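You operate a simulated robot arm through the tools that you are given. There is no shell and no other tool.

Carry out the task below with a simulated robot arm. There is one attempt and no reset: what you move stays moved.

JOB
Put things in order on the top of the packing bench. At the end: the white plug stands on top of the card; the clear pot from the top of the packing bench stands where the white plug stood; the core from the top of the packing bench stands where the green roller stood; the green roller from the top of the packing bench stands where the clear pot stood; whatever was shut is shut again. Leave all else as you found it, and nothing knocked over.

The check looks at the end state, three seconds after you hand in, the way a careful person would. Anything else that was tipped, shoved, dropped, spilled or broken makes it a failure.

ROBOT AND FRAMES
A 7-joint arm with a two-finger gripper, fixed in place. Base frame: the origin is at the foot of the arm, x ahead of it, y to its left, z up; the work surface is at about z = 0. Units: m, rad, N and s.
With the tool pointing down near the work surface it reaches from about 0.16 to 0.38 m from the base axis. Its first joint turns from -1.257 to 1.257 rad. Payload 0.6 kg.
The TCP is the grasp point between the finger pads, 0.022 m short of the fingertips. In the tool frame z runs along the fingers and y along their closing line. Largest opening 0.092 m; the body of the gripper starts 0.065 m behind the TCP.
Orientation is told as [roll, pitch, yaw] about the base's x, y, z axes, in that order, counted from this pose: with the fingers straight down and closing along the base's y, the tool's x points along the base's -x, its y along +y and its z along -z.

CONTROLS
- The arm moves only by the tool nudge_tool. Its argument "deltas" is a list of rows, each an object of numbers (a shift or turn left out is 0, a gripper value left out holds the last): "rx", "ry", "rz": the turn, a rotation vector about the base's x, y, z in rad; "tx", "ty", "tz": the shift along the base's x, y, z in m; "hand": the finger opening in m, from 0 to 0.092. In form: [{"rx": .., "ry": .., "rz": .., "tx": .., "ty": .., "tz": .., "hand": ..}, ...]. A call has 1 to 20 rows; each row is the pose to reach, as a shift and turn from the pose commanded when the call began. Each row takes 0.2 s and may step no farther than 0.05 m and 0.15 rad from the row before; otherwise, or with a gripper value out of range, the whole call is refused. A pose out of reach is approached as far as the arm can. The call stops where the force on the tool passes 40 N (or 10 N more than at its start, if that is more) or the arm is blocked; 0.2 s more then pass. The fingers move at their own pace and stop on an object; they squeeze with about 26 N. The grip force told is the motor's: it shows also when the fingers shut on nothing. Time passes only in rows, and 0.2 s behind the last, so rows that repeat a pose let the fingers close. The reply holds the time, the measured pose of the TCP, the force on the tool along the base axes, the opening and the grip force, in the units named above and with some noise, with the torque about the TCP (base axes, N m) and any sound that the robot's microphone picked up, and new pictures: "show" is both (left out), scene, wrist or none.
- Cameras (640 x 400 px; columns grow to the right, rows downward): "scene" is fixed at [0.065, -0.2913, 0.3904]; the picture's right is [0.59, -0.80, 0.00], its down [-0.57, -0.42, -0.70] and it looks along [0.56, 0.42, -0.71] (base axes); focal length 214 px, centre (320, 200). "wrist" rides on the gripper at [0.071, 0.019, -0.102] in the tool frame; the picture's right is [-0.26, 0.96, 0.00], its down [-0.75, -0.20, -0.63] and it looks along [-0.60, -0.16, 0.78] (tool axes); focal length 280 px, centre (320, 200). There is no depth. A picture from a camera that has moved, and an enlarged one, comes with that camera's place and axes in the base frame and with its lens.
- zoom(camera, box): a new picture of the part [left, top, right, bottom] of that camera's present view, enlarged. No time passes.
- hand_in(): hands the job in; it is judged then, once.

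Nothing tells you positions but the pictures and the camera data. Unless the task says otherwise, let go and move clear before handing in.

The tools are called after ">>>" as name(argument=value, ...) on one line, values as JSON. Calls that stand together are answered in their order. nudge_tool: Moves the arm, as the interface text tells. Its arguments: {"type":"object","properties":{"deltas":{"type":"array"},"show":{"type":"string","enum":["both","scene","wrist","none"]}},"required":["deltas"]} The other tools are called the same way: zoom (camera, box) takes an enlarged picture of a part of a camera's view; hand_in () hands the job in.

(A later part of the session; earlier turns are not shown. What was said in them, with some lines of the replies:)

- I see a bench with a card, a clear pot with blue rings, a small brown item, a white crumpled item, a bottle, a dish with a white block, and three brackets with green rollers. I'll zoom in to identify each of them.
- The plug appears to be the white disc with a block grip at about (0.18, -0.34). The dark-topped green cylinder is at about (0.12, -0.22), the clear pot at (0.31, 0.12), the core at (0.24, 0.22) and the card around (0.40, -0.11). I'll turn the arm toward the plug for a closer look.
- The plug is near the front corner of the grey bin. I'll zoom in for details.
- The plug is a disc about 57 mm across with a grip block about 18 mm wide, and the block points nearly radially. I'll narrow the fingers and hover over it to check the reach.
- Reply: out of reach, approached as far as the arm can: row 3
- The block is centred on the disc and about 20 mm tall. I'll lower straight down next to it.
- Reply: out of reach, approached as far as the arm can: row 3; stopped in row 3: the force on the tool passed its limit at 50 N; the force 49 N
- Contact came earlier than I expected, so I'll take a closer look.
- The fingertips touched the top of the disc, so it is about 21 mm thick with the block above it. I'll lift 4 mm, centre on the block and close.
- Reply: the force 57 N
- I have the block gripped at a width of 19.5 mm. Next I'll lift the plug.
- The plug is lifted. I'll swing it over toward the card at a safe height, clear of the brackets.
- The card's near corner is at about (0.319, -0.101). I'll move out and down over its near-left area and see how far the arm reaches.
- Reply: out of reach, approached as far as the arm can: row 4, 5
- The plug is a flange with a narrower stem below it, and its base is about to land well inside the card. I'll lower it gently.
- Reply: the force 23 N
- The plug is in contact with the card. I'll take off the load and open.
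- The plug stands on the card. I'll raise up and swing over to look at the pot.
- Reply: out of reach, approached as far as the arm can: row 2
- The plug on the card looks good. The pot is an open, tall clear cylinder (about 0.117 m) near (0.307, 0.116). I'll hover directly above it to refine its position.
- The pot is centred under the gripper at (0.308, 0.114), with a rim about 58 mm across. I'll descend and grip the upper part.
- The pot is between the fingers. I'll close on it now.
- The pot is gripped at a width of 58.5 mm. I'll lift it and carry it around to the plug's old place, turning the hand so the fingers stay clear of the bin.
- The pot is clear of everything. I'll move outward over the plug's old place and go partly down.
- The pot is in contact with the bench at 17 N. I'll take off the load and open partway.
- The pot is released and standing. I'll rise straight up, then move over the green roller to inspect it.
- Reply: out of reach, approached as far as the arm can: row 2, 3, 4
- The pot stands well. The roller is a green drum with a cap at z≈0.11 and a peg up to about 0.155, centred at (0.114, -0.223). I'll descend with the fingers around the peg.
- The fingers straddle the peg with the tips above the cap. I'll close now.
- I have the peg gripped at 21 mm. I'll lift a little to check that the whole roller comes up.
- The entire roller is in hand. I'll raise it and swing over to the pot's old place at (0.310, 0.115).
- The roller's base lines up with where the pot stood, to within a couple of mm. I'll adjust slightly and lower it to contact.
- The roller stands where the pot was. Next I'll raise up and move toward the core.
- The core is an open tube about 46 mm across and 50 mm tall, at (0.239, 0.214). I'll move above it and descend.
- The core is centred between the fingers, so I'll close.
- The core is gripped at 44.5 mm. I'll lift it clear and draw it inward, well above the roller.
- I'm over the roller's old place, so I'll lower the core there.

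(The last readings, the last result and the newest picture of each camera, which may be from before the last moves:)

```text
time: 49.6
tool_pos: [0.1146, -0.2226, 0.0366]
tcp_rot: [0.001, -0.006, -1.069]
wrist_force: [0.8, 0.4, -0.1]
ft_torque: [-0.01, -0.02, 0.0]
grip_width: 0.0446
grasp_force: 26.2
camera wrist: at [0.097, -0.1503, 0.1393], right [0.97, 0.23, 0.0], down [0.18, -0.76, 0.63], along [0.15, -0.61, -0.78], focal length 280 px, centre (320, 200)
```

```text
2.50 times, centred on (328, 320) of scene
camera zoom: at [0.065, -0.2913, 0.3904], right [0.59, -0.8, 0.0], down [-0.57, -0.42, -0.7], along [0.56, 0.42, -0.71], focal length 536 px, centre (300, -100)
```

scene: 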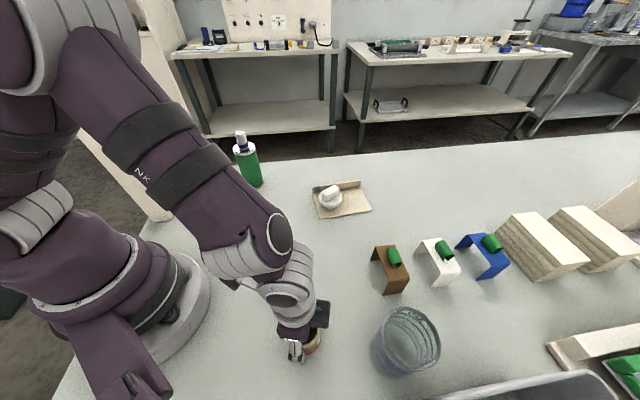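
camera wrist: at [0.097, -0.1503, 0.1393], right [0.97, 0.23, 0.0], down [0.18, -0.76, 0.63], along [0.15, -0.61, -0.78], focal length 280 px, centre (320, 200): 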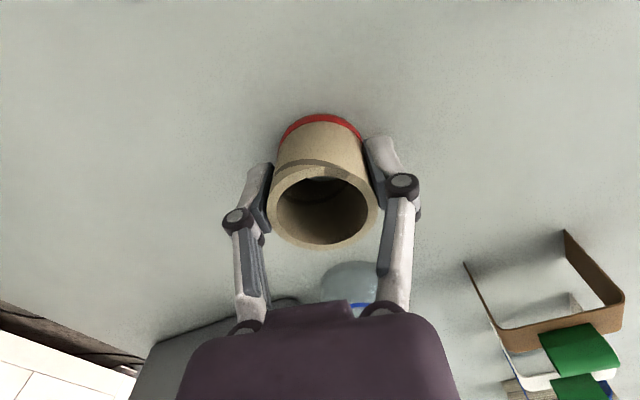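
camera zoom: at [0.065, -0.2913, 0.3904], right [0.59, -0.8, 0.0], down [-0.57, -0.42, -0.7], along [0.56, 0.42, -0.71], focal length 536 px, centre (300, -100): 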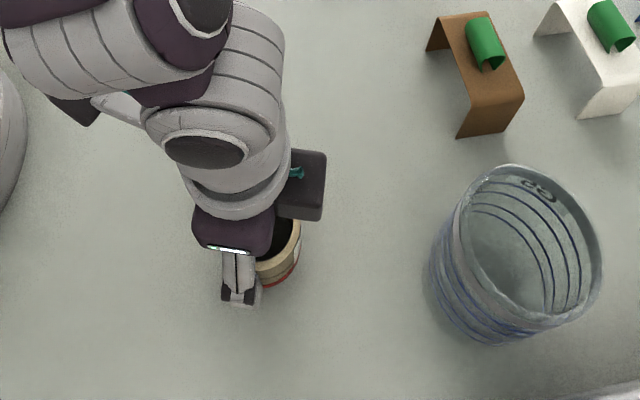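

>>> nudge_tool(deltas=[{"tz": -0.0015}, {"tz": -0.003}, {"tz": -0.004}, {"tz": -0.004}], show="none")

```text
time: 50.6
tool_pos: [0.1145, -0.2235, 0.0349]
tcp_rot: [0.0, -0.007, -1.07]
wrist_force: [-2.0, 3.0, 23.1]
ft_torque: [0.04, 0.0, 0.02]
grip_width: 0.0445
grasp_force: 25.8
```

The core is on the bench. I'll take off the load, release it and rise straight up.

>>> nudge_tool(deltas=[{"tz": 0.0015}, {"tz": 0.0015, "hand": 0.052}, {"tz": 0.0015, "hand": 0.062}, {"tz": 0.0015, "hand": 0.07}, {"tz": 0.0015, "hand": 0.07}, {"tz": 0.02, "hand": 0.07}, {"tz": 0.06, "hand": 0.07}, {"tz": 0.1, "hand": 0.07}, {"tz": 0.14, "hand": 0.07}, {"tz": 0.18, "hand": 0.07}, {"tx": 0.02, "ty": 0.02, "tz": 0.19, "rz": 0.12, "hand": 0.07}, {"tx": 0.045, "ty": 0.045, "tz": 0.195, "rz": 0.24, "hand": 0.07}, {"tx": 0.07, "ty": 0.075, "tz": 0.195, "rz": 0.38, "hand": 0.07}, {"tx": 0.095, "ty": 0.105, "tz": 0.195, "rz": 0.5, "hand": 0.07}, {"tx": 0.115, "ty": 0.14, "tz": 0.195, "rz": 0.64, "hand": 0.07}, {"tx": 0.125, "ty": 0.18, "tz": 0.195, "rz": 0.78, "hand": 0.07}, {"tx": 0.13, "ty": 0.22, "tz": 0.195, "rz": 0.92, "hand": 0.07}, {"tx": 0.13, "ty": 0.22, "tz": 0.195, "rz": 0.92, "hand": 0.07}])

>>> zoom(camera="scene", box=[200, 220, 520, 400])

>>> zoom(camera="scene", box=[160, 120, 400, 240])

```text
time: 54.4
tool_pos: [0.2445, -0.0037, 0.2295]
tcp_rot: [0.001, -0.006, -0.149]
wrist_force: [0.3, -0.1, -0.1]
ft_torque: [0.01, -0.03, -0.02]
grip_width: 0.0701
grasp_force: 0.0
camera wrist: at [0.1758, 0.0269, 0.3311], right [0.4, 0.92, 0.0], down [0.71, -0.31, 0.63], along [0.58, -0.25, -0.78], focal length 280 px, centre (320, 200)
```

scene: 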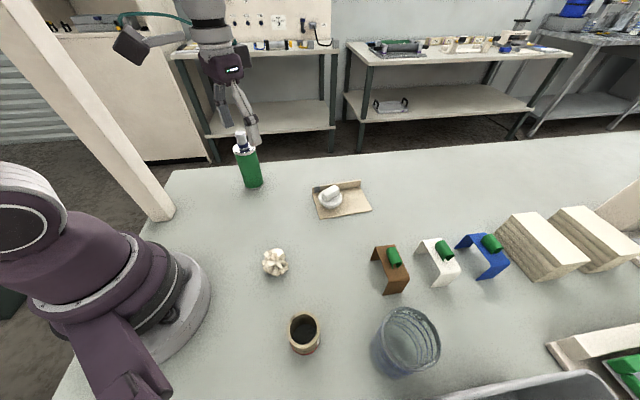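
wrist: 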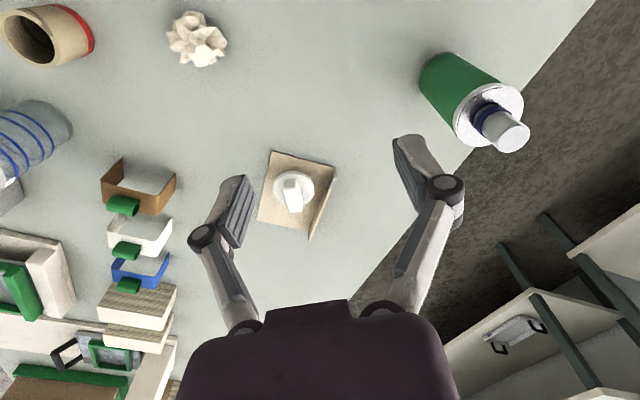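

```text
2.00 times, centred on (360, 310) of scene
camera zoom: at [0.065, -0.2913, 0.3904], right [0.59, -0.8, 0.0], down [-0.57, -0.42, -0.7], along [0.56, 0.42, -0.71], focal length 429 px, centre (240, -20)
```

zoom: 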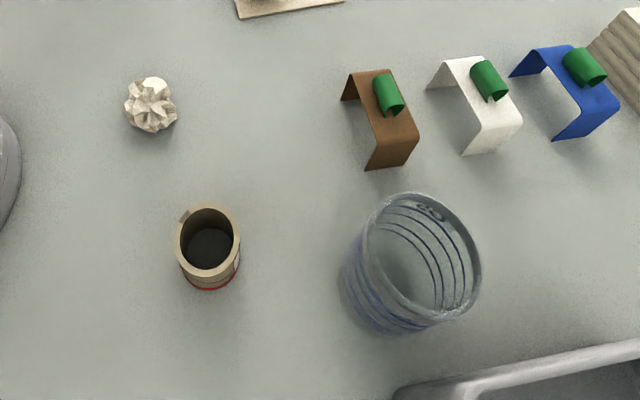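

```text
2.67 times, centred on (280, 180) of scene
camera zoom: at [0.065, -0.2913, 0.3904], right [0.59, -0.8, 0.0], down [-0.57, -0.42, -0.7], along [0.56, 0.42, -0.71], focal length 572 px, centre (427, 253)
```

zoom: 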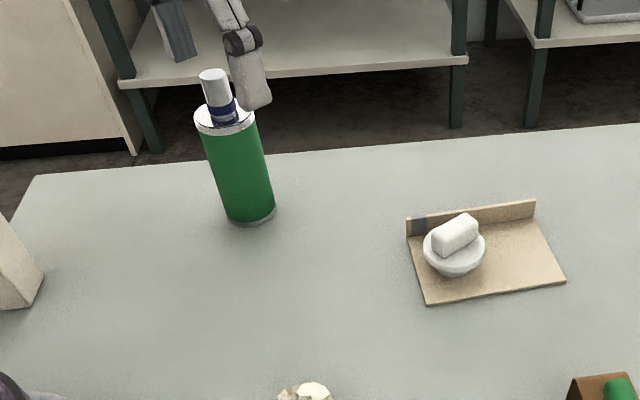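

All four items stand where they should: the plug on the card, the pot at the plug's old place, the core at the roller's, and the roller at the pot's. The arm is clear and everything else looks unchanged, so I'm handing in.

>>> hand_in()

```text
The job is handed in.
```

I've handed in the job. In the last pictures all four things stood upright in their new places:

- **White plug:** it stands on the card, near the card's front-left corner. That was as far out as the arm could reach, but its base is fully on the card.
- **Clear pot:** it stands where the white plug was, clear of the grey bin.
- **Core:** it stands where the green roller was.
- **Green roller:** it stands where the clear pot was.

I judged positions from the pictures and expect each to be within a few millimetres. The card, brackets and paper ball looked unmoved. I found nothing shut that needed opening.

While reaching for the plug, the fingers pressed down on its rim with about 50 N before stopping. It looked undamaged afterwards.
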